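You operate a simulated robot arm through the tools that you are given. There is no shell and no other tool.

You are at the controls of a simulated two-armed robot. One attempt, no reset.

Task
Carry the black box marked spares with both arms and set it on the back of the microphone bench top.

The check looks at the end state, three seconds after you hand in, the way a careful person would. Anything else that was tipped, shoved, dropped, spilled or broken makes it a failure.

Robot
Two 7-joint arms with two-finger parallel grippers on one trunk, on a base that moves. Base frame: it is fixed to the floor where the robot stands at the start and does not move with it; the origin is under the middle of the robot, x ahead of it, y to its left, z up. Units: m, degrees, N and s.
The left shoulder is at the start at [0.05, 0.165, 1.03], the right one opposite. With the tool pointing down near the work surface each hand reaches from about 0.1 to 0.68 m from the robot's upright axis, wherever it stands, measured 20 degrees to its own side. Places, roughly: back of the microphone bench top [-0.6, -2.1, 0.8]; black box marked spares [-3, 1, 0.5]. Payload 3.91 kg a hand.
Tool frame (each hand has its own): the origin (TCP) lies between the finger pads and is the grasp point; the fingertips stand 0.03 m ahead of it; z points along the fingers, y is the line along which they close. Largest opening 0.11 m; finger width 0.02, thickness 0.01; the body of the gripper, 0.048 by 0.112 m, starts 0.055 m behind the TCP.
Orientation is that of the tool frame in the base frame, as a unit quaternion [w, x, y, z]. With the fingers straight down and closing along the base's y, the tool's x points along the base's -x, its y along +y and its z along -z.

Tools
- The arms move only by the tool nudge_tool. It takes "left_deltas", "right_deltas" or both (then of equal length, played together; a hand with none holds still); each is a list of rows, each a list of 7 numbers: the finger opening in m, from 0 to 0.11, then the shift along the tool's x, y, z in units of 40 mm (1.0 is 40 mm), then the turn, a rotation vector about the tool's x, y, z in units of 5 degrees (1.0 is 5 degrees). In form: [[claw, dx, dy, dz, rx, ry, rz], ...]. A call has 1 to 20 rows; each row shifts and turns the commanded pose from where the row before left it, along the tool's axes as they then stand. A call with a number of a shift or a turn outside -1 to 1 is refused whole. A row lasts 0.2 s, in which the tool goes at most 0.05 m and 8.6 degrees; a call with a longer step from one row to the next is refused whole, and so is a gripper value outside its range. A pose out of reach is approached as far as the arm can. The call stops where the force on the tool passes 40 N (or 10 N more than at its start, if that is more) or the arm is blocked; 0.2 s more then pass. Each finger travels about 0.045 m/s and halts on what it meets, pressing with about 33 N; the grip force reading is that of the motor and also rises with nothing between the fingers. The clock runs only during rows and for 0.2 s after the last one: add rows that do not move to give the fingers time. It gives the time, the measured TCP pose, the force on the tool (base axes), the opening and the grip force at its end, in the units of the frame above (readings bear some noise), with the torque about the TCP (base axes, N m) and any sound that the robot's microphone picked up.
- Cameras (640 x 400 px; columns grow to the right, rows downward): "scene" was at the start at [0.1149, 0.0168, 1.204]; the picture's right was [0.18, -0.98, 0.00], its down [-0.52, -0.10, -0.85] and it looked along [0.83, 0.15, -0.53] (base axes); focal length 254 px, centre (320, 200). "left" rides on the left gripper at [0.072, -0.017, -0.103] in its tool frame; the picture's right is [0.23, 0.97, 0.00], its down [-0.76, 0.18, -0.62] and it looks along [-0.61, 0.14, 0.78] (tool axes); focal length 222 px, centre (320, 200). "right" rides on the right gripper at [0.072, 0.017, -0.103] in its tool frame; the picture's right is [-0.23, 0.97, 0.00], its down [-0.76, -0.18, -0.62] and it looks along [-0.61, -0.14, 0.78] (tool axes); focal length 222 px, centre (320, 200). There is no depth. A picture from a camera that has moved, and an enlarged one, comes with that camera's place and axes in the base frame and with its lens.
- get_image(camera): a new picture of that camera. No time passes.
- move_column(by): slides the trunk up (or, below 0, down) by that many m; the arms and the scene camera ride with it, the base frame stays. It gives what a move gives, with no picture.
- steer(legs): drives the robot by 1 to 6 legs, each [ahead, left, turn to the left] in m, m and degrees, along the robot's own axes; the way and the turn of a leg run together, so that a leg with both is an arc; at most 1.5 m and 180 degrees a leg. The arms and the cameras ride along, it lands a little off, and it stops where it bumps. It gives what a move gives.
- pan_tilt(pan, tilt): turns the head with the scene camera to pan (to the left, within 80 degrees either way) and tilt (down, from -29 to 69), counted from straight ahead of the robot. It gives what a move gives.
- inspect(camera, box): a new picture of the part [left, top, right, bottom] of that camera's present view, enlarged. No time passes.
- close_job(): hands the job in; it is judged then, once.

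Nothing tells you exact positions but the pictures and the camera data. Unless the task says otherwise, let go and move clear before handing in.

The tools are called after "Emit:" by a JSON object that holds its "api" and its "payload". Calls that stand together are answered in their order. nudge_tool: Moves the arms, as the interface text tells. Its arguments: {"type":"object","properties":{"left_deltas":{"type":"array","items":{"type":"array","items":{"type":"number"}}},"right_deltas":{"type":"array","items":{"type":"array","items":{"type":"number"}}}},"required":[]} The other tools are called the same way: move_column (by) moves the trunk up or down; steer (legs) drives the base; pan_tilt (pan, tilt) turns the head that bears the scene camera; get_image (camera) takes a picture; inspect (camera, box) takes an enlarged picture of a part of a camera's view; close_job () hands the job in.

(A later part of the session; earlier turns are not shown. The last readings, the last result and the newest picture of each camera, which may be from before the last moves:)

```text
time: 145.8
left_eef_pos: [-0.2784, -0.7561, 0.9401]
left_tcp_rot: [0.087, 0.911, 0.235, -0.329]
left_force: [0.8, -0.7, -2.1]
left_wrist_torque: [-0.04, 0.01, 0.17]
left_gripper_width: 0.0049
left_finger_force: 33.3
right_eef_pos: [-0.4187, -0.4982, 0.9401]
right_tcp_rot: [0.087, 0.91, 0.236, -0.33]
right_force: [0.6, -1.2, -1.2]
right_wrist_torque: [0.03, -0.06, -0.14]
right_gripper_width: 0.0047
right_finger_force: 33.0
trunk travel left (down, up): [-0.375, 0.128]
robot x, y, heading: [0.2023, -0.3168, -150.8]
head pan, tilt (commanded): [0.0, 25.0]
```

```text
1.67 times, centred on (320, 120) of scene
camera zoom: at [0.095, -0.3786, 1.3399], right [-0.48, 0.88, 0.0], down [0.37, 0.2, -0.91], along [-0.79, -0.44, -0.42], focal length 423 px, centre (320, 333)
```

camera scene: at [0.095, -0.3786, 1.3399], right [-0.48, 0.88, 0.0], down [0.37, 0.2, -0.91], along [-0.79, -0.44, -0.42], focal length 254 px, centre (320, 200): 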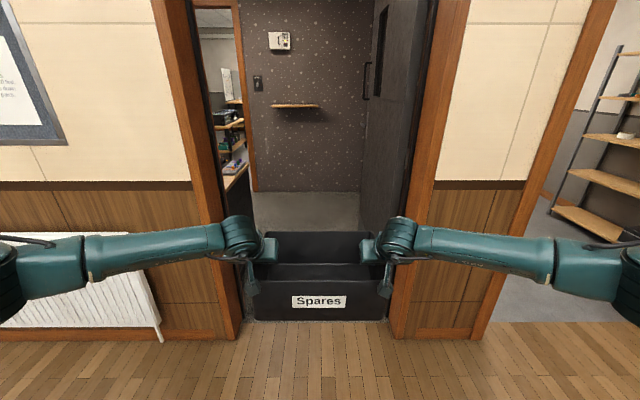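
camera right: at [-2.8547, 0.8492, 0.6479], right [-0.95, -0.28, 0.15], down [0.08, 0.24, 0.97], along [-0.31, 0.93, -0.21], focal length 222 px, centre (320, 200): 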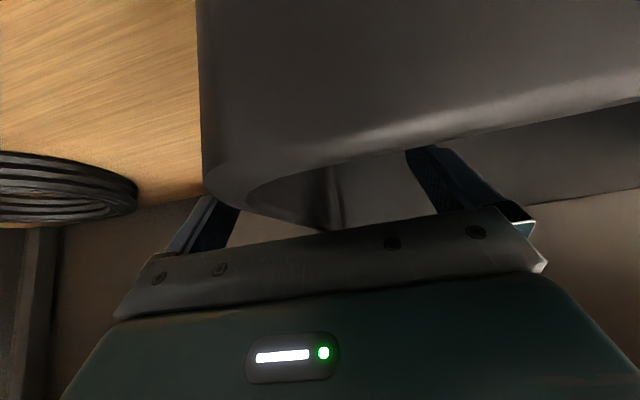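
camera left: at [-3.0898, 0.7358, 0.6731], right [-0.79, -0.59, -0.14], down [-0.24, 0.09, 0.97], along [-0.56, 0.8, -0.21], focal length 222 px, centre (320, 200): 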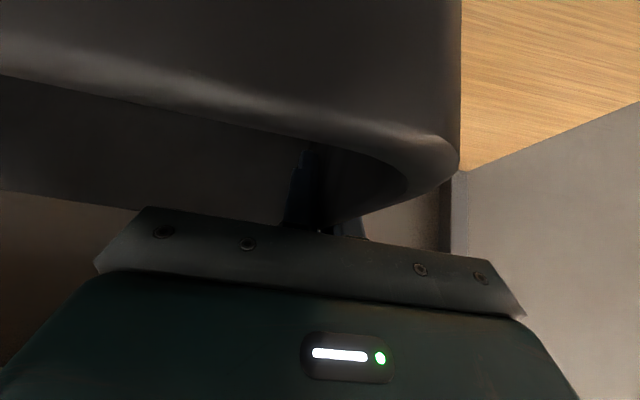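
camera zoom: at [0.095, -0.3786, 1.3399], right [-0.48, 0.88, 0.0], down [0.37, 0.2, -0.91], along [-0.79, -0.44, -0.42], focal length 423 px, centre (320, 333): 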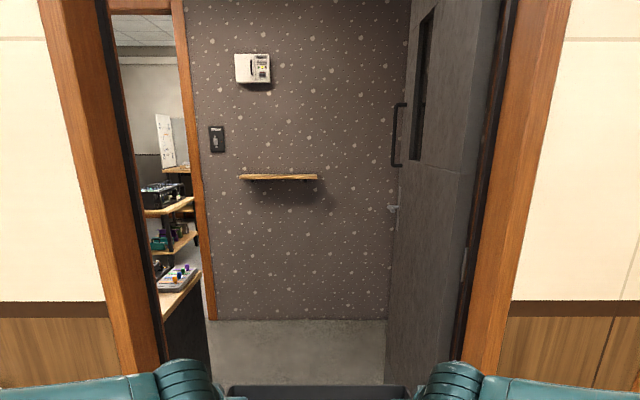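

Opening is about 0.46 m left to 0.43 m right of my centreline. To slim the elbows I'll extend both hands forward 6 cm together.

Emit:
{"api": "nudge_tool", "payload": {"left_deltas": [[0.0, -0.29, 0, 0.24, 0, 0, 0], [0.0, -0.29, 0, 0.24, 0, 0, 0], [0.0, -0.29, 0, 0.24, 0, 0, 0], [0.0, -0.29, 0, 0.24, 0, 0, 0], [0.0, 0, 0, 0, 0, 0, 0]], "right_deltas": [[0.0, -0.29, 0, 0.24, 0, 0, 0], [0.0, -0.29, 0, 0.24, 0, 0, 0], [0.0, -0.29, 0, 0.24, 0, 0, 0], [0.0, -0.29, 0, 0.24, 0, 0, 0], [0.0, 0, 0, 0, 0, 0, 0]]}}

Emit:
{"api": "get_image", "payload": {"camera": "scene"}}

Emit:
{"api": "pan_tilt", "payload": {"pan": 70, "tilt": 25}}

Emit:
{"api": "get_image", "payload": {"camera": "scene"}}

Emit:
{"api": "pan_tilt", "payload": {"pan": -70, "tilt": 25}}

Emit:
{"api": "get_image", "payload": {"camera": "scene"}}

```text
time: 147.0
left_eef_pos: [-0.332, -0.7872, 0.9397]
left_tcp_rot: [0.087, 0.911, 0.234, -0.33]
left_force: [1.1, 0.9, 0.2]
left_wrist_torque: [0.36, -0.07, -0.16]
left_gripper_width: 0.0049
left_finger_force: 32.4
right_eef_pos: [-0.4714, -0.5259, 0.9385]
right_tcp_rot: [0.087, 0.91, 0.236, -0.33]
right_force: [-0.7, -1.2, -3.2]
right_wrist_torque: [0.11, 0.34, -0.38]
right_gripper_width: 0.0047
right_finger_force: 33.0
trunk travel left (down, up): [-0.375, 0.128]
robot x, y, heading: [0.2044, -0.3167, -151.2]
head pan, tilt (commanded): [0.0, 25.0]
```

```text
taken
camera scene: at [0.0952, -0.3785, 1.34], right [-0.48, 0.88, 0.0], down [0.37, 0.2, -0.91], along [-0.79, -0.44, -0.42], focal length 254 px, centre (320, 200)
```

scene: 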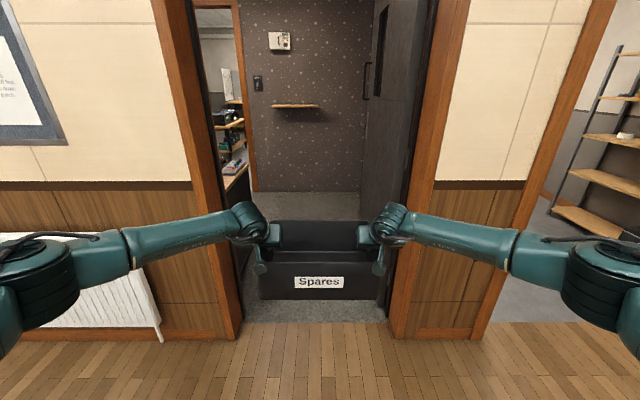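

```text
time: 148.4
left_eef_pos: [-0.3308, -0.7866, 0.9399]
left_tcp_rot: [0.087, 0.91, 0.235, -0.329]
left_force: [2.0, 1.8, 1.1]
left_wrist_torque: [0.41, 0.04, -0.26]
left_gripper_width: 0.0048
left_finger_force: 33.0
right_eef_pos: [-0.4706, -0.5258, 0.9391]
right_tcp_rot: [0.087, 0.91, 0.236, -0.33]
right_force: [-1.8, -1.3, -5.0]
right_wrist_torque: [0.29, 0.28, -0.58]
right_gripper_width: 0.005
right_finger_force: 33.2
trunk travel left (down, up): [-0.375, 0.128]
robot x, y, heading: [0.2064, -0.317, -151.1]
head pan, tilt (commanded): [70.0, 25.0]
```

```text
taken
camera scene: at [0.1899, -0.4251, 1.34], right [-0.99, -0.15, 0.0], down [-0.06, 0.42, -0.91], along [0.14, -0.9, -0.42], focal length 254 px, centre (320, 200)
```

scene: 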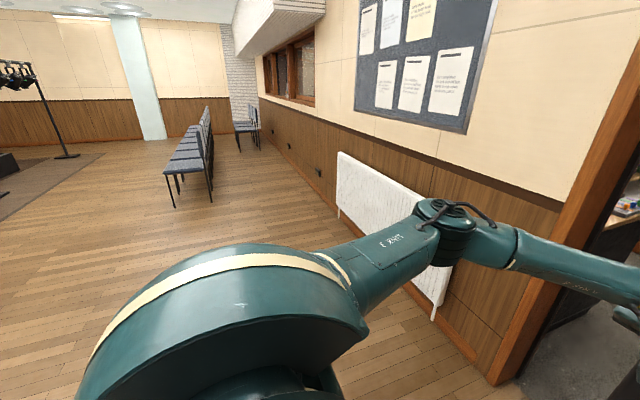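

```text
time: 150.6
left_eef_pos: [-0.3325, -0.7859, 0.9404]
left_tcp_rot: [0.088, 0.91, 0.235, -0.329]
left_force: [2.1, 1.6, 0.9]
left_wrist_torque: [0.37, 0.35, -0.34]
left_gripper_width: 0.005
left_finger_force: 32.7
right_eef_pos: [-0.4708, -0.5269, 0.9387]
right_tcp_rot: [0.088, 0.91, 0.236, -0.33]
right_force: [-2.5, -1.8, -4.1]
right_wrist_torque: [0.48, 0.11, -0.57]
right_gripper_width: 0.0051
right_finger_force: 32.2
trunk travel left (down, up): [-0.375, 0.128]
robot x, y, heading: [0.202, -0.3187, -151.1]
head pan, tilt (commanded): [-70.0, 25.0]
```

```text
taken
camera scene: at [0.1063, -0.2735, 1.34], right [0.66, 0.75, 0.0], down [0.32, -0.28, -0.91], along [-0.68, 0.6, -0.42], focal length 254 px, centre (320, 200)
```

scene: 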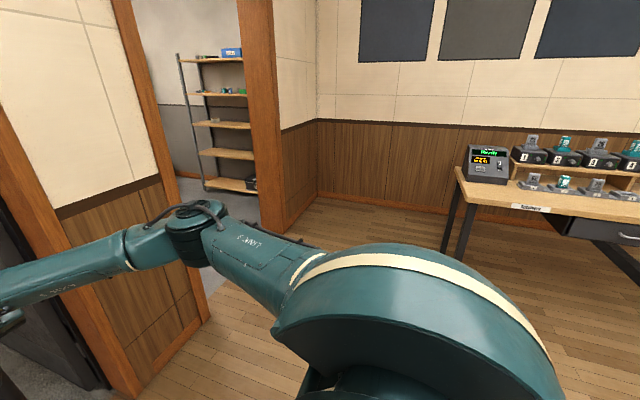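

Elbows are now within ~0.36 m. I'll shift left 2 cm and enter partway, then look at the bench.

Emit:
{"api": "pan_tilt", "payload": {"pan": 0, "tilt": 25}}

Emit:
{"api": "steer", "payload": {"legs": [[0, 0.025, 0.4]]}}

Emit:
{"api": "steer", "payload": {"legs": [[0.3, 0, 0]]}}

Emit:
{"api": "get_image", "payload": {"camera": "scene"}}

```text
time: 152.0
left_eef_pos: [-0.3304, -0.7871, 0.9395]
left_tcp_rot: [0.088, 0.91, 0.236, -0.329]
left_force: [2.1, 1.2, 1.8]
left_wrist_torque: [0.4, 0.29, -0.35]
left_gripper_width: 0.0048
left_finger_force: 33.4
right_eef_pos: [-0.4704, -0.5273, 0.9396]
right_tcp_rot: [0.087, 0.91, 0.235, -0.33]
right_force: [-2.6, -2.7, -5.5]
right_wrist_torque: [0.48, 0.17, -0.6]
right_gripper_width: 0.0049
right_finger_force: 33.0
trunk travel left (down, up): [-0.375, 0.128]
robot x, y, heading: [0.203, -0.3214, -151.0]
head pan, tilt (commanded): [0.0, 25.0]
```

```text
time: 152.9
left_eef_pos: [-0.3154, -0.8121, 0.9395]
left_tcp_rot: [0.088, 0.909, 0.239, -0.329]
left_force: [3.1, 0.9, 2.0]
left_wrist_torque: [0.43, 0.29, -0.35]
left_gripper_width: 0.0048
left_finger_force: 32.6
right_eef_pos: [-0.4582, -0.5532, 0.9393]
right_tcp_rot: [0.088, 0.909, 0.24, -0.33]
right_force: [-2.7, -1.3, -5.7]
right_wrist_torque: [0.48, 0.23, -0.6]
right_gripper_width: 0.0051
right_finger_force: 33.3
trunk travel left (down, up): [-0.375, 0.128]
robot x, y, heading: [0.2155, -0.3434, -150.5]
head pan, tilt (commanded): [0.0, 25.0]
```

```text
time: 155.0
left_eef_pos: [-0.5815, -0.9604, 0.9392]
left_tcp_rot: [0.089, 0.909, 0.238, -0.33]
left_force: [1.1, 1.7, -0.3]
left_wrist_torque: [0.28, 0.01, -0.17]
left_gripper_width: 0.005
left_finger_force: 32.8
right_eef_pos: [-0.723, -0.7005, 0.9398]
right_tcp_rot: [0.088, 0.909, 0.239, -0.33]
right_force: [-1.8, -0.5, -3.9]
right_wrist_torque: [0.18, 0.19, -0.45]
right_gripper_width: 0.005
right_finger_force: 32.5
trunk travel left (down, up): [-0.375, 0.128]
robot x, y, heading: [-0.0469, -0.49, -150.7]
head pan, tilt (commanded): [0.0, 25.0]
```

```text
taken
camera scene: at [-0.1584, -0.549, 1.3399], right [-0.49, 0.87, 0.0], down [0.37, 0.21, -0.91], along [-0.79, -0.44, -0.42], focal length 254 px, centre (320, 200)
```

scene: 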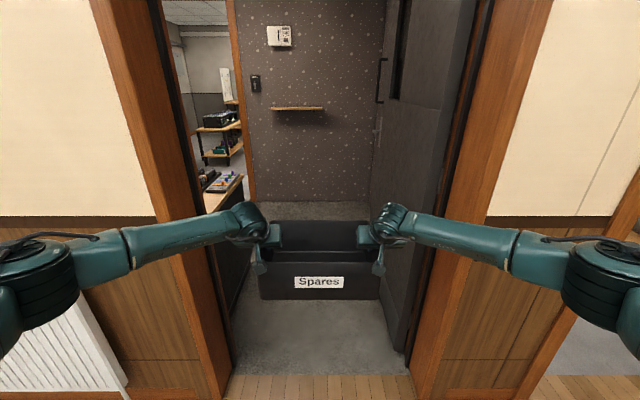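

Emit:
{"api": "inspect", "payload": {"camera": "scene", "box": [180, 60, 300, 200]}}

Emit:
{"api": "inspect", "payload": {"camera": "scene", "box": [190, 170, 310, 370]}}

Emit:
{"api": "inspect", "payload": {"camera": "scene", "box": [340, 40, 440, 380]}}

```text
2.86 times, centred on (240, 130) of scene
camera zoom: at [-0.1584, -0.549, 1.3399], right [-0.49, 0.87, 0.0], down [0.37, 0.21, -0.91], along [-0.79, -0.44, -0.42], focal length 725 px, centre (549, 400)
```

zoom: 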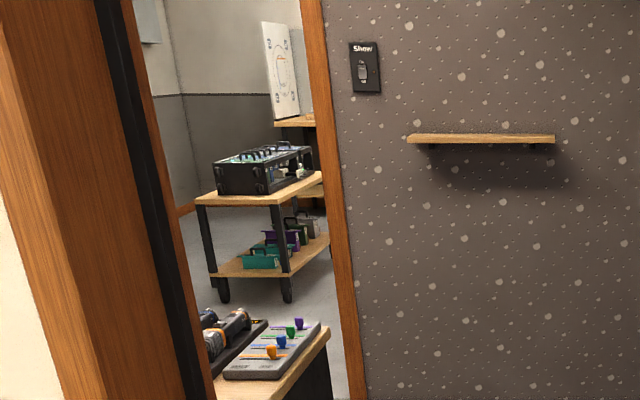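

```text
2.00 times, centred on (250, 270) of scene
camera zoom: at [-0.1584, -0.549, 1.3399], right [-0.49, 0.87, 0.0], down [0.37, 0.21, -0.91], along [-0.79, -0.44, -0.42], focal length 508 px, centre (460, 60)
```

zoom: 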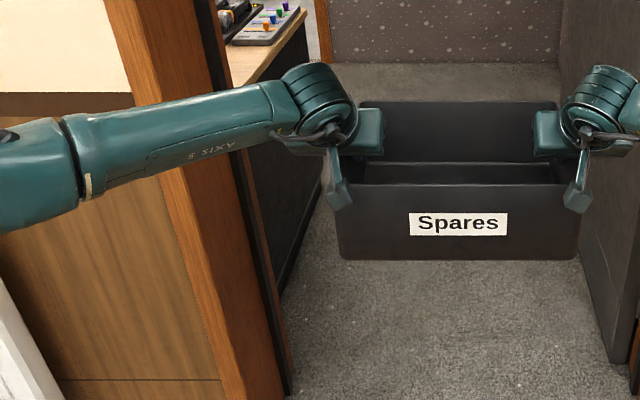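

```text
1.18 times, centred on (390, 210) of scene
camera zoom: at [-0.1584, -0.549, 1.3399], right [-0.49, 0.87, 0.0], down [0.37, 0.21, -0.91], along [-0.79, -0.44, -0.42], focal length 299 px, centre (238, 188)
```

zoom: 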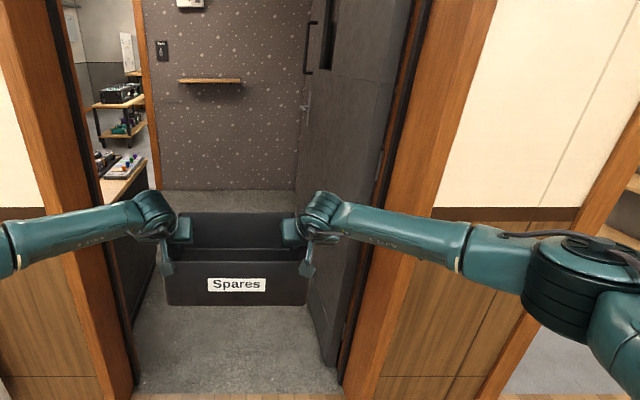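

The bench top is at about z≈0.79, its end panel along the left of the lane just inside the door. I'll proceed through the door, slightly left of centre to clear the door leaf.

Emit:
{"api": "steer", "payload": {"legs": [[0.35, 0.01, 0]]}}

Emit:
{"api": "get_image", "payload": {"camera": "scene"}}

Emit:
{"api": "pan_tilt", "payload": {"pan": 45, "tilt": 25}}

Emit:
{"api": "get_image", "payload": {"camera": "scene"}}

Emit:
{"api": "pan_tilt", "payload": {"pan": -50, "tilt": 25}}

Emit:
{"api": "get_image", "payload": {"camera": "scene"}}

```text
time: 157.3
left_eef_pos: [-0.8861, -1.138, 0.9393]
left_tcp_rot: [0.088, 0.91, 0.237, -0.329]
left_force: [1.0, 0.6, -1.3]
left_wrist_torque: [0.09, 0.05, -0.07]
left_gripper_width: 0.0049
left_finger_force: 33.0
right_eef_pos: [-1.0278, -0.8793, 0.9388]
right_tcp_rot: [0.087, 0.91, 0.237, -0.329]
right_force: [-0.5, -0.9, -3.0]
right_wrist_torque: [0.08, 0.07, -0.33]
right_gripper_width: 0.0048
right_finger_force: 32.9
trunk travel left (down, up): [-0.375, 0.128]
robot x, y, heading: [-0.3522, -0.6672, -150.9]
head pan, tilt (commanded): [0.0, 25.0]
```

```text
taken
camera scene: at [-0.4617, -0.7295, 1.3399], right [-0.49, 0.87, 0.0], down [0.37, 0.21, -0.91], along [-0.79, -0.44, -0.42], focal length 254 px, centre (320, 200)
```

scene: 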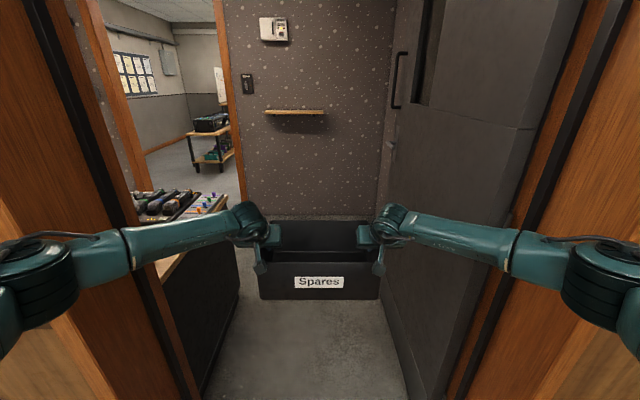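

```text
time: 158.4
left_eef_pos: [-0.8855, -1.1385, 0.9403]
left_tcp_rot: [0.088, 0.91, 0.237, -0.329]
left_force: [1.4, 0.1, -2.1]
left_wrist_torque: [0.08, -0.02, -0.07]
left_gripper_width: 0.0051
left_finger_force: 32.9
right_eef_pos: [-1.0266, -0.8803, 0.9394]
right_tcp_rot: [0.088, 0.91, 0.237, -0.329]
right_force: [-0.6, 0.2, -1.5]
right_wrist_torque: [-0.04, 0.06, -0.2]
right_gripper_width: 0.0049
right_finger_force: 33.3
trunk travel left (down, up): [-0.375, 0.128]
robot x, y, heading: [-0.3542, -0.6734, -151.0]
head pan, tilt (commanded): [45.0, 25.0]
```

```text
taken
camera scene: at [-0.406, -0.773, 1.34], right [-0.96, 0.27, 0.0], down [0.12, 0.41, -0.91], along [-0.25, -0.87, -0.42], focal length 254 px, centre (320, 200)
```

scene: 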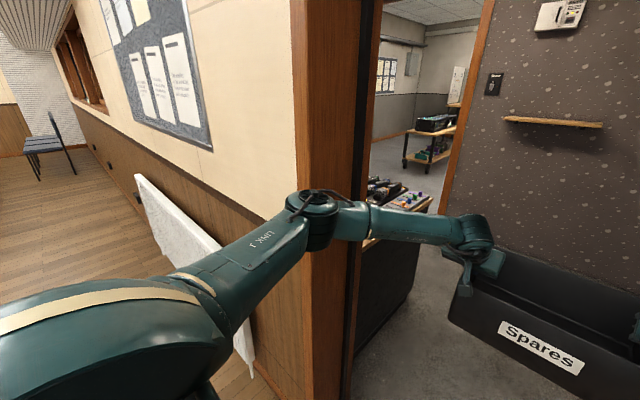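

```text
time: 160.1
left_eef_pos: [-0.8858, -1.1388, 0.9402]
left_tcp_rot: [0.088, 0.91, 0.237, -0.329]
left_force: [0.8, 1.4, -2.4]
left_wrist_torque: [0.06, 0.11, -0.08]
left_gripper_width: 0.0051
left_finger_force: 32.8
right_eef_pos: [-1.0265, -0.8799, 0.9384]
right_tcp_rot: [0.089, 0.909, 0.238, -0.329]
right_force: [-0.7, -1.5, -1.6]
right_wrist_torque: [0.01, 0.01, -0.27]
right_gripper_width: 0.005
right_finger_force: 33.1
trunk travel left (down, up): [-0.375, 0.128]
robot x, y, heading: [-0.3488, -0.6689, -150.6]
head pan, tilt (commanded): [-50.0, 25.0]
```

```text
taken
camera scene: at [-0.4669, -0.6516, 1.34], right [0.36, 0.93, 0.0], down [0.4, -0.15, -0.91], along [-0.85, 0.32, -0.42], focal length 254 px, centre (320, 200)
```

scene: 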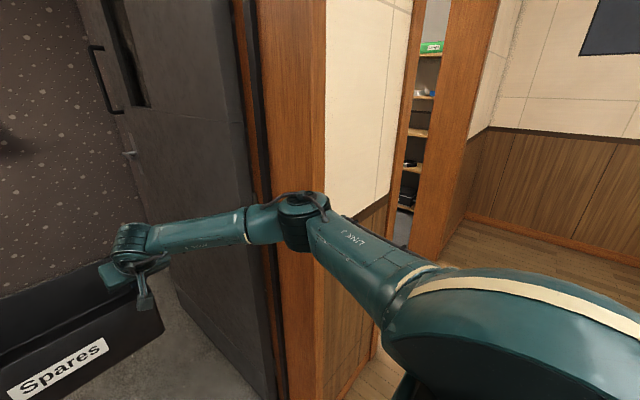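

Margins are ~6 cm on the left jamb and ~10 cm right. Continuing straight 0.4 m, then I'll edge left away from the door-leaf handle.

Emit:
{"api": "pan_tilt", "payload": {"pan": 0, "tilt": 25}}

Emit:
{"api": "steer", "payload": {"legs": [[0.38, -0.015, 0]]}}

Emit:
{"api": "get_image", "payload": {"camera": "scene"}}

```text
time: 161.3
left_eef_pos: [-0.8855, -1.1402, 0.9404]
left_tcp_rot: [0.088, 0.91, 0.237, -0.328]
left_force: [0.6, 1.7, -1.0]
left_wrist_torque: [0.04, 0.09, -0.07]
left_gripper_width: 0.005
left_finger_force: 33.7
right_eef_pos: [-1.0258, -0.8798, 0.9378]
right_tcp_rot: [0.087, 0.909, 0.238, -0.33]
right_force: [-0.8, -0.6, -3.0]
right_wrist_torque: [0.03, -0.04, -0.26]
right_gripper_width: 0.0047
right_finger_force: 33.6
trunk travel left (down, up): [-0.375, 0.128]
robot x, y, heading: [-0.3528, -0.6698, -150.8]
head pan, tilt (commanded): [0.0, 25.0]
```

```text
time: 163.7
left_eef_pos: [-1.2251, -1.312, 0.9398]
left_tcp_rot: [0.089, 0.91, 0.238, -0.329]
left_force: [0.6, 1.1, -1.4]
left_wrist_torque: [0.09, 0.02, -0.03]
left_gripper_width: 0.0051
left_finger_force: 32.9
right_eef_pos: [-1.3655, -1.0541, 0.9386]
right_tcp_rot: [0.088, 0.909, 0.239, -0.329]
right_force: [-1.0, -0.4, -2.5]
right_wrist_torque: [0.03, 0.02, -0.27]
right_gripper_width: 0.0049
right_finger_force: 32.9
trunk travel left (down, up): [-0.375, 0.128]
robot x, y, heading: [-0.6909, -0.8444, -150.8]
head pan, tilt (commanded): [0.0, 25.0]
```

```text
taken
camera scene: at [-0.8009, -0.902, 1.3399], right [-0.49, 0.87, 0.0], down [0.37, 0.21, -0.91], along [-0.79, -0.44, -0.42], focal length 254 px, centre (320, 200)
```

scene: 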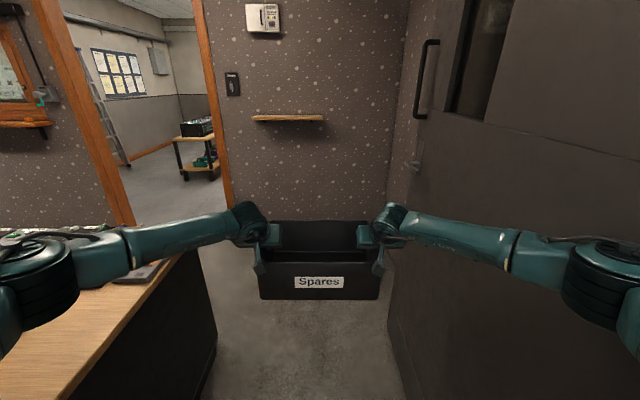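

Inside the doorway now; the bench top is on my left, the door leaf with handle on my right. Edging left 5 cm and going ahead.

Emit:
{"api": "steer", "payload": {"legs": [[0.1, 0.05, 0], [0.3, 0, 0]]}}

Emit:
{"api": "get_image", "payload": {"camera": "scene"}}

Emit:
{"api": "pan_tilt", "payload": {"pan": 70, "tilt": 25}}

Emit:
{"api": "get_image", "payload": {"camera": "scene"}}

```text
time: 166.5
left_eef_pos: [-1.5404, -1.5521, 0.9395]
left_tcp_rot: [0.088, 0.91, 0.239, -0.328]
left_force: [0.7, 0.8, -1.7]
left_wrist_torque: [-0.01, 0.02, -0.03]
left_gripper_width: 0.0047
left_finger_force: 32.8
right_eef_pos: [-1.6829, -1.2922, 0.9388]
right_tcp_rot: [0.088, 0.909, 0.241, -0.329]
right_force: [0.1, -0.3, -2.2]
right_wrist_torque: [0.0, -0.04, -0.23]
right_gripper_width: 0.0046
right_finger_force: 33.1
trunk travel left (down, up): [-0.375, 0.128]
robot x, y, heading: [-1.0103, -1.0815, -150.4]
head pan, tilt (commanded): [0.0, 25.0]
```

```text
taken
camera scene: at [-1.1182, -1.1387, 1.3399], right [-0.49, 0.87, 0.0], down [0.37, 0.21, -0.91], along [-0.79, -0.45, -0.42], focal length 254 px, centre (320, 200)
```

scene: 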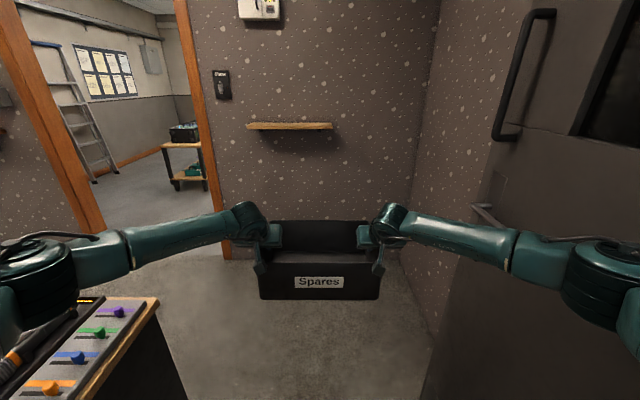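

```text
time: 167.9
left_eef_pos: [-1.5391, -1.5507, 0.9403]
left_tcp_rot: [0.089, 0.909, 0.239, -0.329]
left_force: [-0.1, 0.7, -1.4]
left_wrist_torque: [-0.01, 0.0, -0.02]
left_gripper_width: 0.005
left_finger_force: 33.3
right_eef_pos: [-1.6822, -1.2918, 0.939]
right_tcp_rot: [0.089, 0.909, 0.241, -0.33]
right_force: [-1.0, -1.0, -1.9]
right_wrist_torque: [-0.07, 0.0, -0.22]
right_gripper_width: 0.0046
right_finger_force: 33.3
trunk travel left (down, up): [-0.375, 0.128]
robot x, y, heading: [-1.0065, -1.0775, -150.6]
head pan, tilt (commanded): [70.0, 25.0]
```

```text
taken
camera scene: at [-1.0224, -1.184, 1.34], right [-0.99, -0.16, 0.0], down [-0.07, 0.42, -0.91], along [0.15, -0.89, -0.42], focal length 254 px, centre (320, 200)
```

scene: 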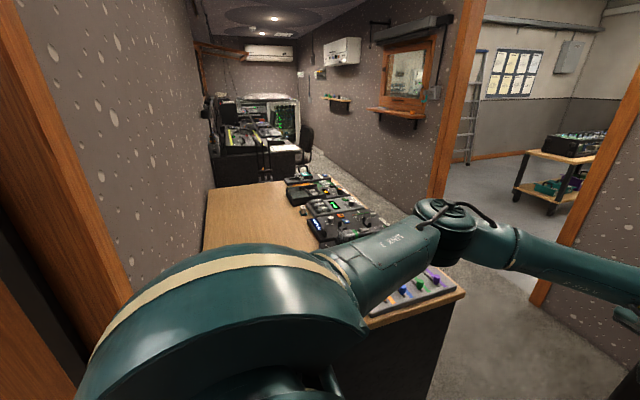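

I see the bench: gadgets along its front half, clear wood along its back (against the hall wall). Zooming in on it.

Emit:
{"api": "inspect", "payload": {"camera": "scene", "box": [190, 120, 480, 330]}}

Emit:
{"api": "pan_tilt", "payload": {"pan": 55, "tilt": 45}}

Emit:
{"api": "get_image", "payload": {"camera": "scene"}}

Emit:
{"api": "pan_tilt", "payload": {"pan": 80, "tilt": 35}}

Emit:
{"api": "get_image", "payload": {"camera": "scene"}}

```text
1.90 times, centred on (335, 225) of scene
camera zoom: at [-1.0224, -1.184, 1.34], right [-0.99, -0.16, 0.0], down [-0.07, 0.42, -0.91], along [0.15, -0.89, -0.42], focal length 483 px, centre (291, 152)
```

zoom: 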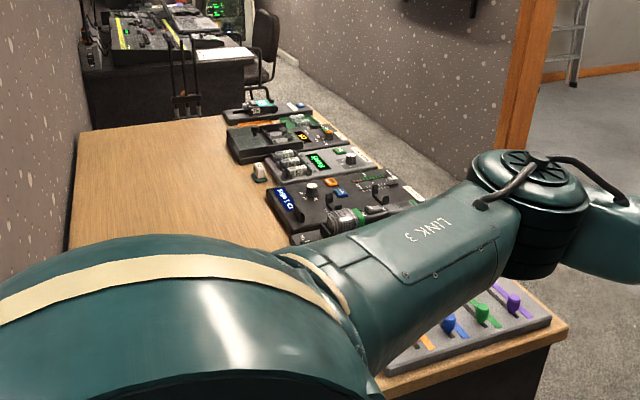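

```text
time: 168.8
left_eef_pos: [-1.5405, -1.55, 0.9402]
left_tcp_rot: [0.089, 0.909, 0.24, -0.329]
left_force: [0.8, 0.5, -2.3]
left_wrist_torque: [0.02, 0.01, 0.02]
left_gripper_width: 0.0051
left_finger_force: 33.0
right_eef_pos: [-1.6823, -1.2921, 0.939]
right_tcp_rot: [0.089, 0.908, 0.241, -0.33]
right_force: [-0.8, -1.0, -1.3]
right_wrist_torque: [-0.06, -0.03, -0.18]
right_gripper_width: 0.0051
right_finger_force: 33.4
trunk travel left (down, up): [-0.375, 0.128]
robot x, y, heading: [-1.0084, -1.078, -150.4]
head pan, tilt (commanded): [55.0, 45.0]
```

```text
taken
camera scene: at [-1.0453, -1.174, 1.3095], right [-1.0, 0.1, 0.0], down [0.07, 0.7, -0.71], along [-0.07, -0.7, -0.71], focal length 254 px, centre (320, 200)
```

scene: 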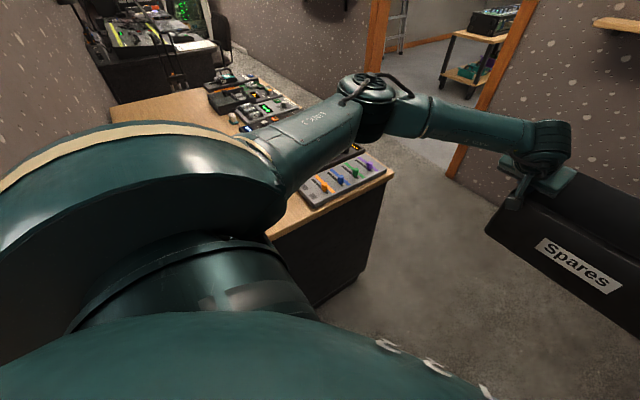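

```text
time: 169.7
left_eef_pos: [-1.5398, -1.5498, 0.9403]
left_tcp_rot: [0.089, 0.909, 0.239, -0.329]
left_force: [0.8, 0.2, -2.0]
left_wrist_torque: [0.01, 0.04, 0.01]
left_gripper_width: 0.0048
left_finger_force: 33.8
right_eef_pos: [-1.6818, -1.2913, 0.938]
right_tcp_rot: [0.089, 0.909, 0.241, -0.33]
right_force: [-0.1, -0.8, -1.1]
right_wrist_torque: [-0.05, -0.02, -0.21]
right_gripper_width: 0.0049
right_finger_force: 33.2
trunk travel left (down, up): [-0.375, 0.128]
robot x, y, heading: [-1.0131, -1.0775, -150.3]
head pan, tilt (commanded): [80.0, 35.0]
```

```text
taken
camera scene: at [-1.0082, -1.1761, 1.3242], right [-0.94, -0.33, 0.0], down [-0.19, 0.54, -0.82], along [0.27, -0.77, -0.57], focal length 254 px, centre (320, 200)
```

scene: 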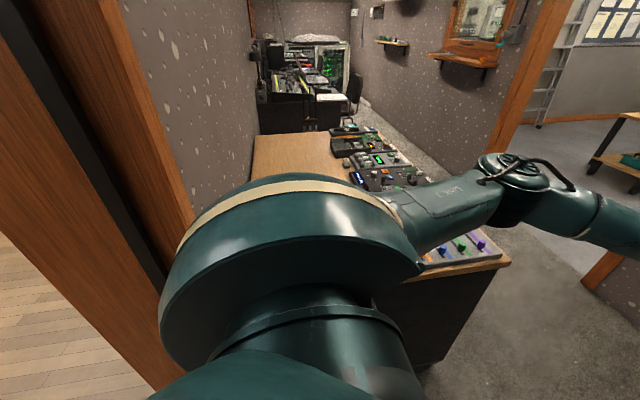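

The bench's back strip (n≈0.25–0.62 from the wall side) is clear wood; gadgets fill the front edge. I'll raise the trunk so everything clears them, drive a bit further in, then come round to the bench's front side.

Emit:
{"api": "move_column", "payload": {"by": 0.1}}

Emit:
{"api": "pan_tilt", "payload": {"pan": 0, "tilt": 25}}

Emit:
{"api": "steer", "payload": {"legs": [[0.4, 0, 0]]}}

Emit:
{"api": "get_image", "payload": {"camera": "scene"}}

Emit:
{"api": "pan_tilt", "payload": {"pan": 75, "tilt": 30}}

Emit:
{"api": "get_image", "payload": {"camera": "scene"}}

```text
time: 171.0
left_eef_pos: [-1.5389, -1.5494, 1.0391]
left_tcp_rot: [0.089, 0.909, 0.239, -0.329]
left_force: [0.8, 0.1, -1.6]
left_wrist_torque: [0.05, 0.06, 0.01]
left_gripper_width: 0.005
left_finger_force: 32.6
right_eef_pos: [-1.6814, -1.2923, 1.0387]
right_tcp_rot: [0.089, 0.909, 0.241, -0.328]
right_force: [0.3, -0.6, -1.6]
right_wrist_torque: [-0.04, -0.02, -0.21]
right_gripper_width: 0.0049
right_finger_force: 32.9
trunk travel left (down, up): [-0.475, 0.028]
robot x, y, heading: [-1.0075, -1.0769, -150.7]
head pan, tilt (commanded): [80.0, 35.0]
```

```text
time: 172.5
left_eef_pos: [-1.5403, -1.5501, 1.0412]
left_tcp_rot: [0.089, 0.909, 0.24, -0.329]
left_force: [0.6, -0.1, -1.8]
left_wrist_torque: [0.03, 0.0, -0.02]
left_gripper_width: 0.005
left_finger_force: 33.0
right_eef_pos: [-1.682, -1.2917, 1.0377]
right_tcp_rot: [0.089, 0.909, 0.241, -0.33]
right_force: [0.2, -0.5, -0.9]
right_wrist_torque: [-0.03, 0.02, -0.16]
right_gripper_width: 0.005
right_finger_force: 33.0
trunk travel left (down, up): [-0.475, 0.028]
robot x, y, heading: [-1.0085, -1.0825, -150.5]
head pan, tilt (commanded): [0.0, 25.0]
```

```text
time: 175.0
left_eef_pos: [-1.8948, -1.7365, 1.0393]
left_tcp_rot: [0.087, 0.911, 0.233, -0.329]
left_force: [0.1, 0.4, -2.3]
left_wrist_torque: [0.04, 0.02, -0.02]
left_gripper_width: 0.0049
left_finger_force: 32.9
right_eef_pos: [-2.035, -1.4773, 1.0392]
right_tcp_rot: [0.086, 0.911, 0.233, -0.33]
right_force: [-0.4, -0.2, -1.3]
right_wrist_torque: [-0.02, -0.05, -0.21]
right_gripper_width: 0.0049
right_finger_force: 33.0
trunk travel left (down, up): [-0.475, 0.028]
robot x, y, heading: [-1.3571, -1.2719, -151.2]
head pan, tilt (commanded): [0.0, 25.0]
```

```text
taken
camera scene: at [-1.468, -1.3309, 1.4399], right [-0.48, 0.88, 0.0], down [0.37, 0.2, -0.91], along [-0.8, -0.43, -0.42], focal length 254 px, centre (320, 200)
```

scene: 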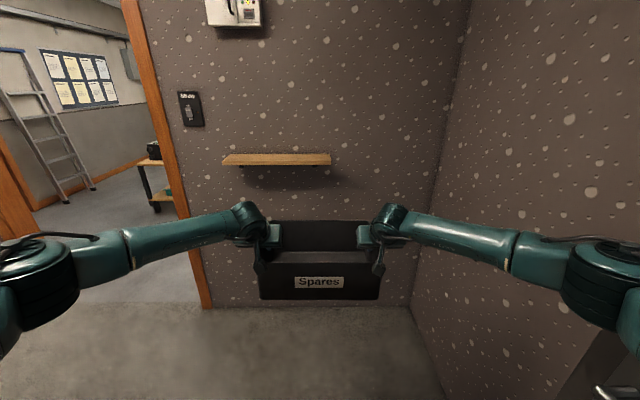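

```text
time: 176.5
left_eef_pos: [-1.8954, -1.736, 1.0409]
left_tcp_rot: [0.087, 0.911, 0.233, -0.328]
left_force: [0.3, 0.5, -1.7]
left_wrist_torque: [-0.02, 0.01, 0.03]
left_gripper_width: 0.0047
left_finger_force: 32.8
right_eef_pos: [-2.0346, -1.4766, 1.0389]
right_tcp_rot: [0.086, 0.911, 0.233, -0.33]
right_force: [-0.4, -1.0, -0.7]
right_wrist_torque: [-0.05, 0.01, -0.13]
right_gripper_width: 0.0049
right_finger_force: 33.1
trunk travel left (down, up): [-0.475, 0.028]
robot x, y, heading: [-1.3595, -1.2773, -151.4]
head pan, tilt (commanded): [75.0, 30.0]
```

```text
taken
camera scene: at [-1.3654, -1.3744, 1.432], right [-0.97, -0.23, 0.0], down [-0.12, 0.49, -0.87], along [0.2, -0.84, -0.5], focal length 254 px, centre (320, 200)
```

scene: 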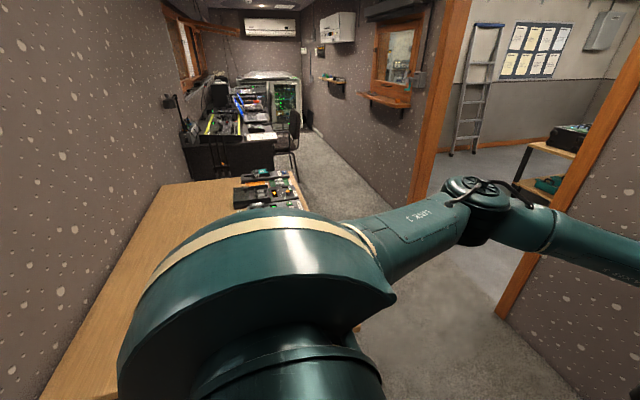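

Wall ahead is 1.44 m away. Moving 0.3 m further, then turning left to face along the bench.

Emit:
{"api": "pan_tilt", "payload": {"pan": 0, "tilt": 35}}

Emit:
{"api": "steer", "payload": {"legs": [[0.3, 0, 0]]}}

Emit:
{"api": "steer", "payload": {"legs": [[0, 0, 45]]}}

Emit:
{"api": "get_image", "payload": {"camera": "scene"}}

```text
time: 177.9
left_eef_pos: [-1.8958, -1.7366, 1.039]
left_tcp_rot: [0.086, 0.911, 0.233, -0.328]
left_force: [-0.6, 0.1, -2.1]
left_wrist_torque: [0.01, 0.0, 0.01]
left_gripper_width: 0.0046
left_finger_force: 33.0
right_eef_pos: [-2.0336, -1.4754, 1.0372]
right_tcp_rot: [0.086, 0.91, 0.234, -0.33]
right_force: [0.3, -1.8, -1.5]
right_wrist_torque: [-0.04, -0.04, -0.2]
right_gripper_width: 0.0048
right_finger_force: 32.8
trunk travel left (down, up): [-0.475, 0.028]
robot x, y, heading: [-1.3581, -1.2731, -151.4]
head pan, tilt (commanded): [0.0, 35.0]
```

```text
time: 180.0
left_eef_pos: [-2.1566, -1.8802, 1.0396]
left_tcp_rot: [0.086, 0.911, 0.233, -0.33]
left_force: [-0.4, 0.5, -1.5]
left_wrist_torque: [0.02, 0.01, 0.02]
left_gripper_width: 0.0046
left_finger_force: 33.2
right_eef_pos: [-2.2962, -1.6182, 1.039]
right_tcp_rot: [0.087, 0.911, 0.234, -0.329]
right_force: [0.0, -0.7, -2.1]
right_wrist_torque: [-0.04, -0.02, -0.19]
right_gripper_width: 0.0048
right_finger_force: 33.7
trunk travel left (down, up): [-0.475, 0.028]
robot x, y, heading: [-1.6191, -1.4208, -151.5]
head pan, tilt (commanded): [0.0, 35.0]
```

```text
time: 182.5
left_eef_pos: [-1.6641, -2.1236, 1.0404]
left_tcp_rot: [0.207, 0.749, 0.568, -0.271]
left_force: [-0.2, -0.4, -2.7]
left_wrist_torque: [-0.03, 0.02, 0.03]
left_gripper_width: 0.0051
left_finger_force: 33.0
right_eef_pos: [-1.947, -2.0424, 1.0384]
right_tcp_rot: [0.207, 0.749, 0.569, -0.27]
right_force: [0.3, -0.3, -0.9]
right_wrist_torque: [0.02, -0.11, -0.15]
right_gripper_width: 0.005
right_finger_force: 32.8
trunk travel left (down, up): [-0.475, 0.028]
robot x, y, heading: [-1.6185, -1.4171, -105.5]
head pan, tilt (commanded): [0.0, 35.0]
```

```text
taken
camera scene: at [-1.6542, -1.5285, 1.4242], right [-0.96, 0.27, 0.0], down [0.16, 0.55, -0.82], along [-0.22, -0.79, -0.57], focal length 254 px, centre (320, 200)
```

scene: 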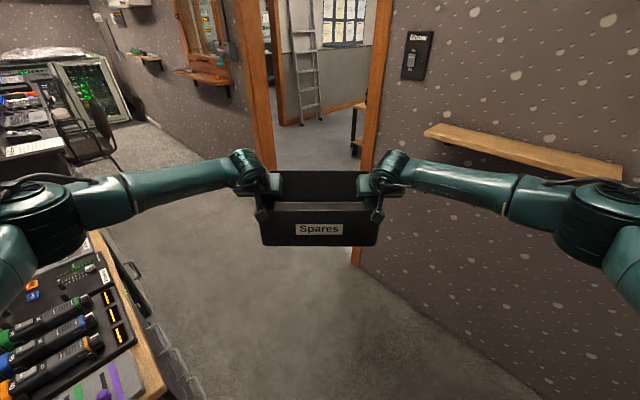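

Emit:
{"api": "inspect", "payload": {"camera": "scene", "box": [0, 220, 240, 400]}}

Emit:
{"api": "pan_tilt", "payload": {"pan": 45, "tilt": 40}}

Emit:
{"api": "get_image", "payload": {"camera": "scene"}}

```text
2.22 times, centred on (120, 310) of scene
camera zoom: at [-1.6542, -1.5285, 1.4242], right [-0.96, 0.27, 0.0], down [0.16, 0.55, -0.82], along [-0.22, -0.79, -0.57], focal length 564 px, centre (764, -44)
```

zoom: 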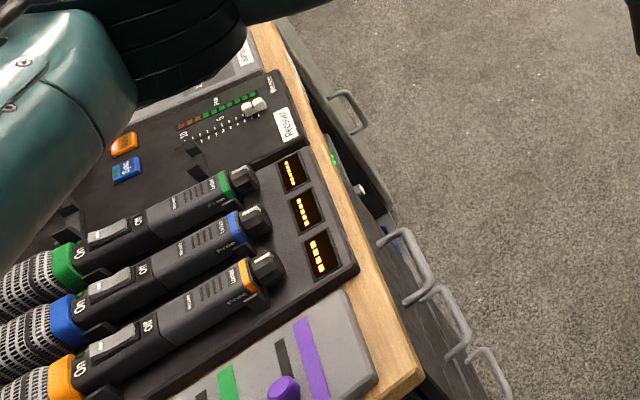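

```text
time: 183.6
left_eef_pos: [-1.6639, -2.1237, 1.0396]
left_tcp_rot: [0.208, 0.749, 0.568, -0.27]
left_force: [-0.8, 0.2, -2.3]
left_wrist_torque: [-0.01, -0.01, 0.05]
left_gripper_width: 0.0048
left_finger_force: 32.8
right_eef_pos: [-1.9478, -2.0406, 1.0389]
right_tcp_rot: [0.207, 0.749, 0.568, -0.27]
right_force: [-0.3, -0.4, -1.0]
right_wrist_torque: [-0.03, -0.1, -0.11]
right_gripper_width: 0.0047
right_finger_force: 32.6
trunk travel left (down, up): [-0.475, 0.028]
robot x, y, heading: [-1.6188, -1.4149, -105.8]
head pan, tilt (commanded): [45.0, 40.0]
```

```text
taken
camera scene: at [-1.589, -1.5179, 1.4167], right [-0.87, -0.49, 0.0], down [-0.31, 0.56, -0.77], along [0.37, -0.67, -0.64], focal length 254 px, centre (320, 200)
```

scene: 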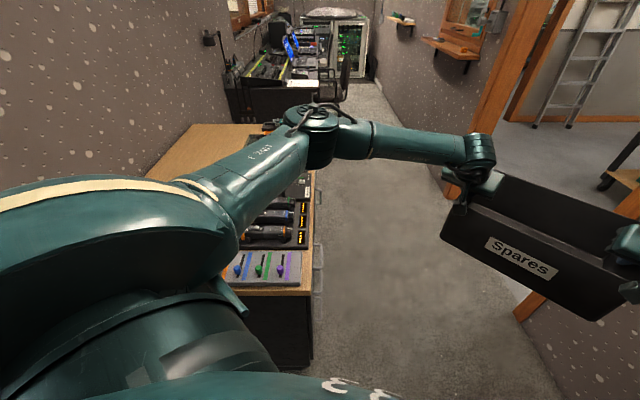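

This is the microphone bench (radio-mic racks along its front, drawers with handles below). I'll finish turning to face along the aisle, then move alongside and face the bench from its front.

Emit:
{"api": "steer", "payload": {"legs": [[0, -0.15, 0], [0, 0, 45]]}}

Emit:
{"api": "pan_tilt", "payload": {"pan": 15, "tilt": 35}}

Emit:
{"api": "get_image", "payload": {"camera": "scene"}}

```text
time: 187.6
left_eef_pos: [-1.292, -1.9046, 1.0397]
left_tcp_rot: [0.295, 0.474, 0.812, -0.169]
left_force: [-0.1, 0.0, -2.1]
left_wrist_torque: [-0.04, -0.05, 0.06]
left_gripper_width: 0.0051
left_finger_force: 32.6
right_eef_pos: [-1.5507, -2.0466, 1.0379]
right_tcp_rot: [0.296, 0.471, 0.813, -0.169]
right_force: [0.9, 0.5, -1.2]
right_wrist_torque: [0.09, -0.12, -0.1]
right_gripper_width: 0.005
right_finger_force: 32.9
trunk travel left (down, up): [-0.475, 0.028]
robot x, y, heading: [-1.7644, -1.3736, -60.3]
head pan, tilt (commanded): [45.0, 40.0]
```

```text
time: 188.6
left_eef_pos: [-1.2921, -1.9041, 1.0413]
left_tcp_rot: [0.295, 0.473, 0.813, -0.17]
left_force: [-0.5, -0.2, -2.1]
left_wrist_torque: [0.01, -0.02, 0.04]
left_gripper_width: 0.0048
left_finger_force: 33.4
right_eef_pos: [-1.5503, -2.0478, 1.0385]
right_tcp_rot: [0.295, 0.472, 0.813, -0.17]
right_force: [-0.3, 0.3, -1.1]
right_wrist_torque: [0.05, -0.12, -0.07]
right_gripper_width: 0.005
right_finger_force: 33.3
trunk travel left (down, up): [-0.475, 0.028]
robot x, y, heading: [-1.765, -1.3777, -60.5]
head pan, tilt (commanded): [15.0, 35.0]
```

```text
taken
camera scene: at [-1.6905, -1.463, 1.4242], right [-0.71, -0.7, 0.0], down [-0.4, 0.41, -0.82], along [0.57, -0.58, -0.57], focal length 254 px, centre (320, 200)
```

scene: 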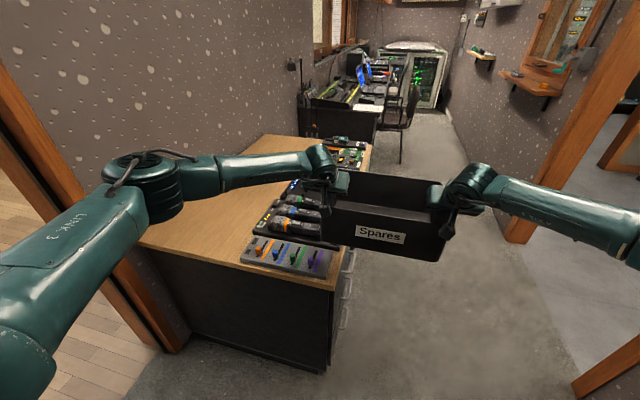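

Good view: bench spans about w −1.96…−3.03 (lengthwise) and its back strip is clear. Its drawers block a frontal approach, so I'll place the box from the lane end, angled ~20° toward the wall. Checking item heights first.

Emit:
{"api": "inspect", "payload": {"camera": "scene", "box": [130, 110, 400, 380]}}

Emit:
{"api": "get_image", "payload": {"camera": "left"}}

```text
1.48 times, centred on (265, 245) of scene
camera zoom: at [-1.6905, -1.463, 1.4242], right [-0.71, -0.7, 0.0], down [-0.4, 0.41, -0.82], along [0.57, -0.58, -0.57], focal length 376 px, centre (402, 133)
```

zoom: 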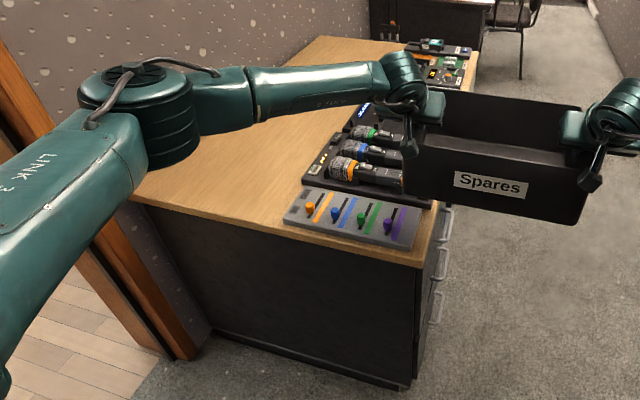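

```text
taken
camera left: at [-1.3674, -1.8065, 1.0724], right [0.76, 0.63, -0.14], down [0.24, -0.08, 0.97], along [0.6, -0.77, -0.21], focal length 222 px, centre (320, 200)
```

left: 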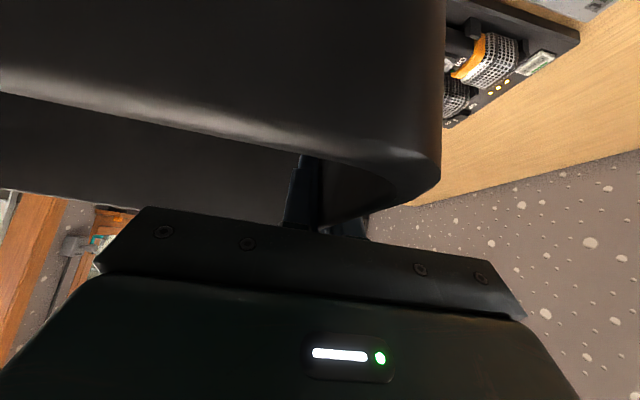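

Emit:
{"api": "inspect", "payload": {"camera": "scene", "box": [280, 230, 360, 390]}}

Emit:
{"api": "inspect", "payload": {"camera": "scene", "box": [100, 220, 240, 360]}}

```text
2.50 times, centred on (320, 310) of scene
camera zoom: at [-1.6905, -1.463, 1.4242], right [-0.71, -0.7, 0.0], down [-0.4, 0.41, -0.82], along [0.57, -0.58, -0.57], focal length 634 px, centre (320, -75)
```

zoom: 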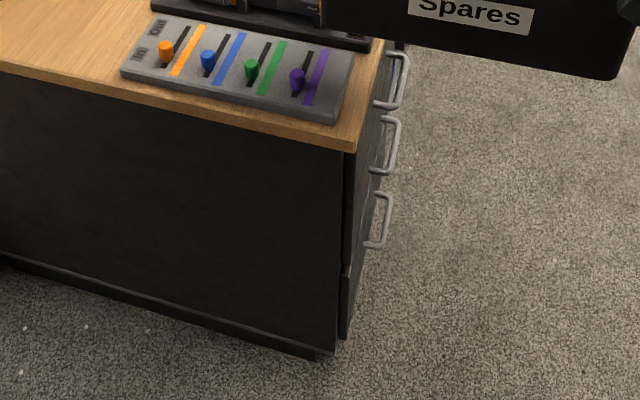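

```text
2.86 times, centred on (170, 290) of scene
camera zoom: at [-1.6905, -1.463, 1.4242], right [-0.71, -0.7, 0.0], down [-0.4, 0.41, -0.82], along [0.57, -0.58, -0.57], focal length 725 px, centre (749, -57)
```

zoom: 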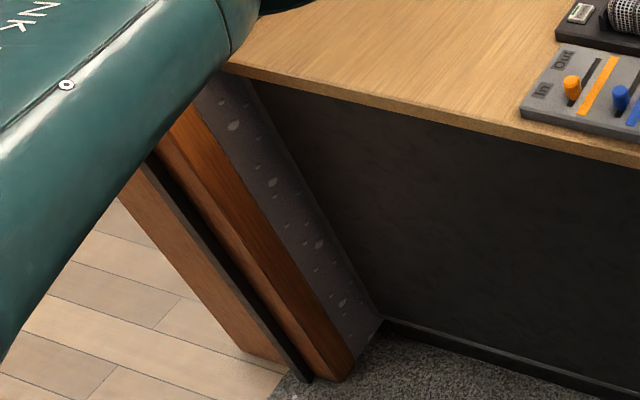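

Bench top is at about z≈0.745 with items low (<0.85), and my box bottom is at ~0.94. Sidestepping left over the bench end, then turning ~20° left.

Emit:
{"api": "steer", "payload": {"legs": [[0, 0.32, 0]]}}

Emit:
{"api": "steer", "payload": {"legs": [[0, 0, 20]]}}

Emit:
{"api": "pan_tilt", "payload": {"pan": 0, "tilt": 40}}

Emit:
{"api": "get_image", "payload": {"camera": "scene"}}

Emit:
{"api": "pan_tilt", "payload": {"pan": 60, "tilt": 35}}

Emit:
{"api": "get_image", "payload": {"camera": "scene"}}

```text
time: 192.0
left_eef_pos: [-1.0108, -1.746, 1.0406]
left_tcp_rot: [0.296, 0.473, 0.813, -0.169]
left_force: [-0.4, -1.0, -2.6]
left_wrist_torque: [0.02, -0.04, 0.01]
left_gripper_width: 0.0049
left_finger_force: 32.5
right_eef_pos: [-1.2678, -1.8873, 1.0381]
right_tcp_rot: [0.295, 0.472, 0.813, -0.169]
right_force: [1.2, 1.0, -1.4]
right_wrist_torque: [0.09, -0.13, -0.06]
right_gripper_width: 0.0047
right_finger_force: 32.7
trunk travel left (down, up): [-0.475, 0.028]
robot x, y, heading: [-1.4864, -1.2154, -60.4]
head pan, tilt (commanded): [15.0, 35.0]
```

```text
time: 193.5
left_eef_pos: [-0.8584, -1.5523, 1.0386]
left_tcp_rot: [0.32, 0.324, 0.882, -0.116]
left_force: [0.4, 0.0, -2.5]
left_wrist_torque: [-0.01, 0.0, 0.09]
left_gripper_width: 0.0047
left_finger_force: 33.3
right_eef_pos: [-1.0514, -1.7739, 1.0385]
right_tcp_rot: [0.32, 0.325, 0.882, -0.117]
right_force: [-0.5, 0.6, -1.1]
right_wrist_torque: [0.08, -0.09, -0.07]
right_gripper_width: 0.0049
right_finger_force: 33.2
trunk travel left (down, up): [-0.475, 0.028]
robot x, y, heading: [-1.4831, -1.2138, -40.3]
head pan, tilt (commanded): [15.0, 35.0]
```

```text
time: 194.2
left_eef_pos: [-0.8578, -1.5519, 1.0395]
left_tcp_rot: [0.32, 0.325, 0.883, -0.115]
left_force: [-0.3, 0.3, -1.8]
left_wrist_torque: [0.05, 0.05, 0.08]
left_gripper_width: 0.0048
left_finger_force: 32.8
right_eef_pos: [-1.0515, -1.7745, 1.0375]
right_tcp_rot: [0.32, 0.323, 0.883, -0.115]
right_force: [0.1, -0.4, -1.2]
right_wrist_torque: [0.09, -0.11, -0.09]
right_gripper_width: 0.0049
right_finger_force: 33.0
trunk travel left (down, up): [-0.475, 0.028]
robot x, y, heading: [-1.488, -1.2144, -40.4]
head pan, tilt (commanded): [0.0, 40.0]
```

```text
taken
camera scene: at [-1.3981, -1.2892, 1.4167], right [-0.65, -0.76, 0.0], down [-0.49, 0.42, -0.77], along [0.58, -0.5, -0.64], focal length 254 px, centre (320, 200)
```

scene: 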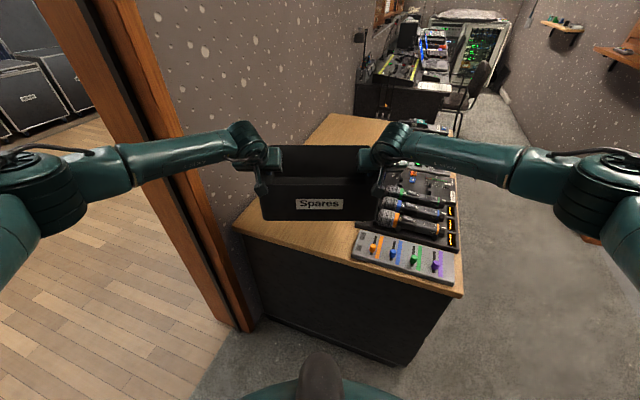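

```text
time: 195.5
left_eef_pos: [-0.8576, -1.5511, 1.0406]
left_tcp_rot: [0.32, 0.325, 0.882, -0.116]
left_force: [-0.4, 0.0, -2.1]
left_wrist_torque: [-0.06, -0.08, 0.1]
left_gripper_width: 0.0051
left_finger_force: 33.3
right_eef_pos: [-1.0516, -1.7748, 1.0387]
right_tcp_rot: [0.321, 0.324, 0.882, -0.116]
right_force: [0.3, -0.3, -1.6]
right_wrist_torque: [0.1, -0.06, -0.06]
right_gripper_width: 0.005
right_finger_force: 32.7
trunk travel left (down, up): [-0.475, 0.028]
robot x, y, heading: [-1.484, -1.2172, -40.3]
head pan, tilt (commanded): [60.0, 35.0]
```

```text
taken
camera scene: at [-1.3798, -1.2047, 1.4242], right [0.33, -0.94, 0.0], down [-0.54, -0.19, -0.82], along [0.77, 0.27, -0.57], focal length 254 px, centre (320, 200)
```

scene: 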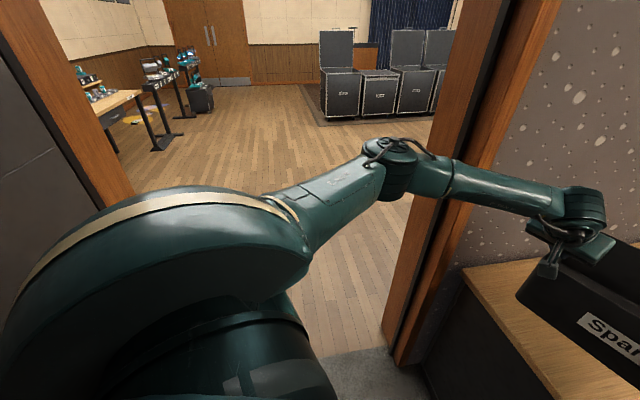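

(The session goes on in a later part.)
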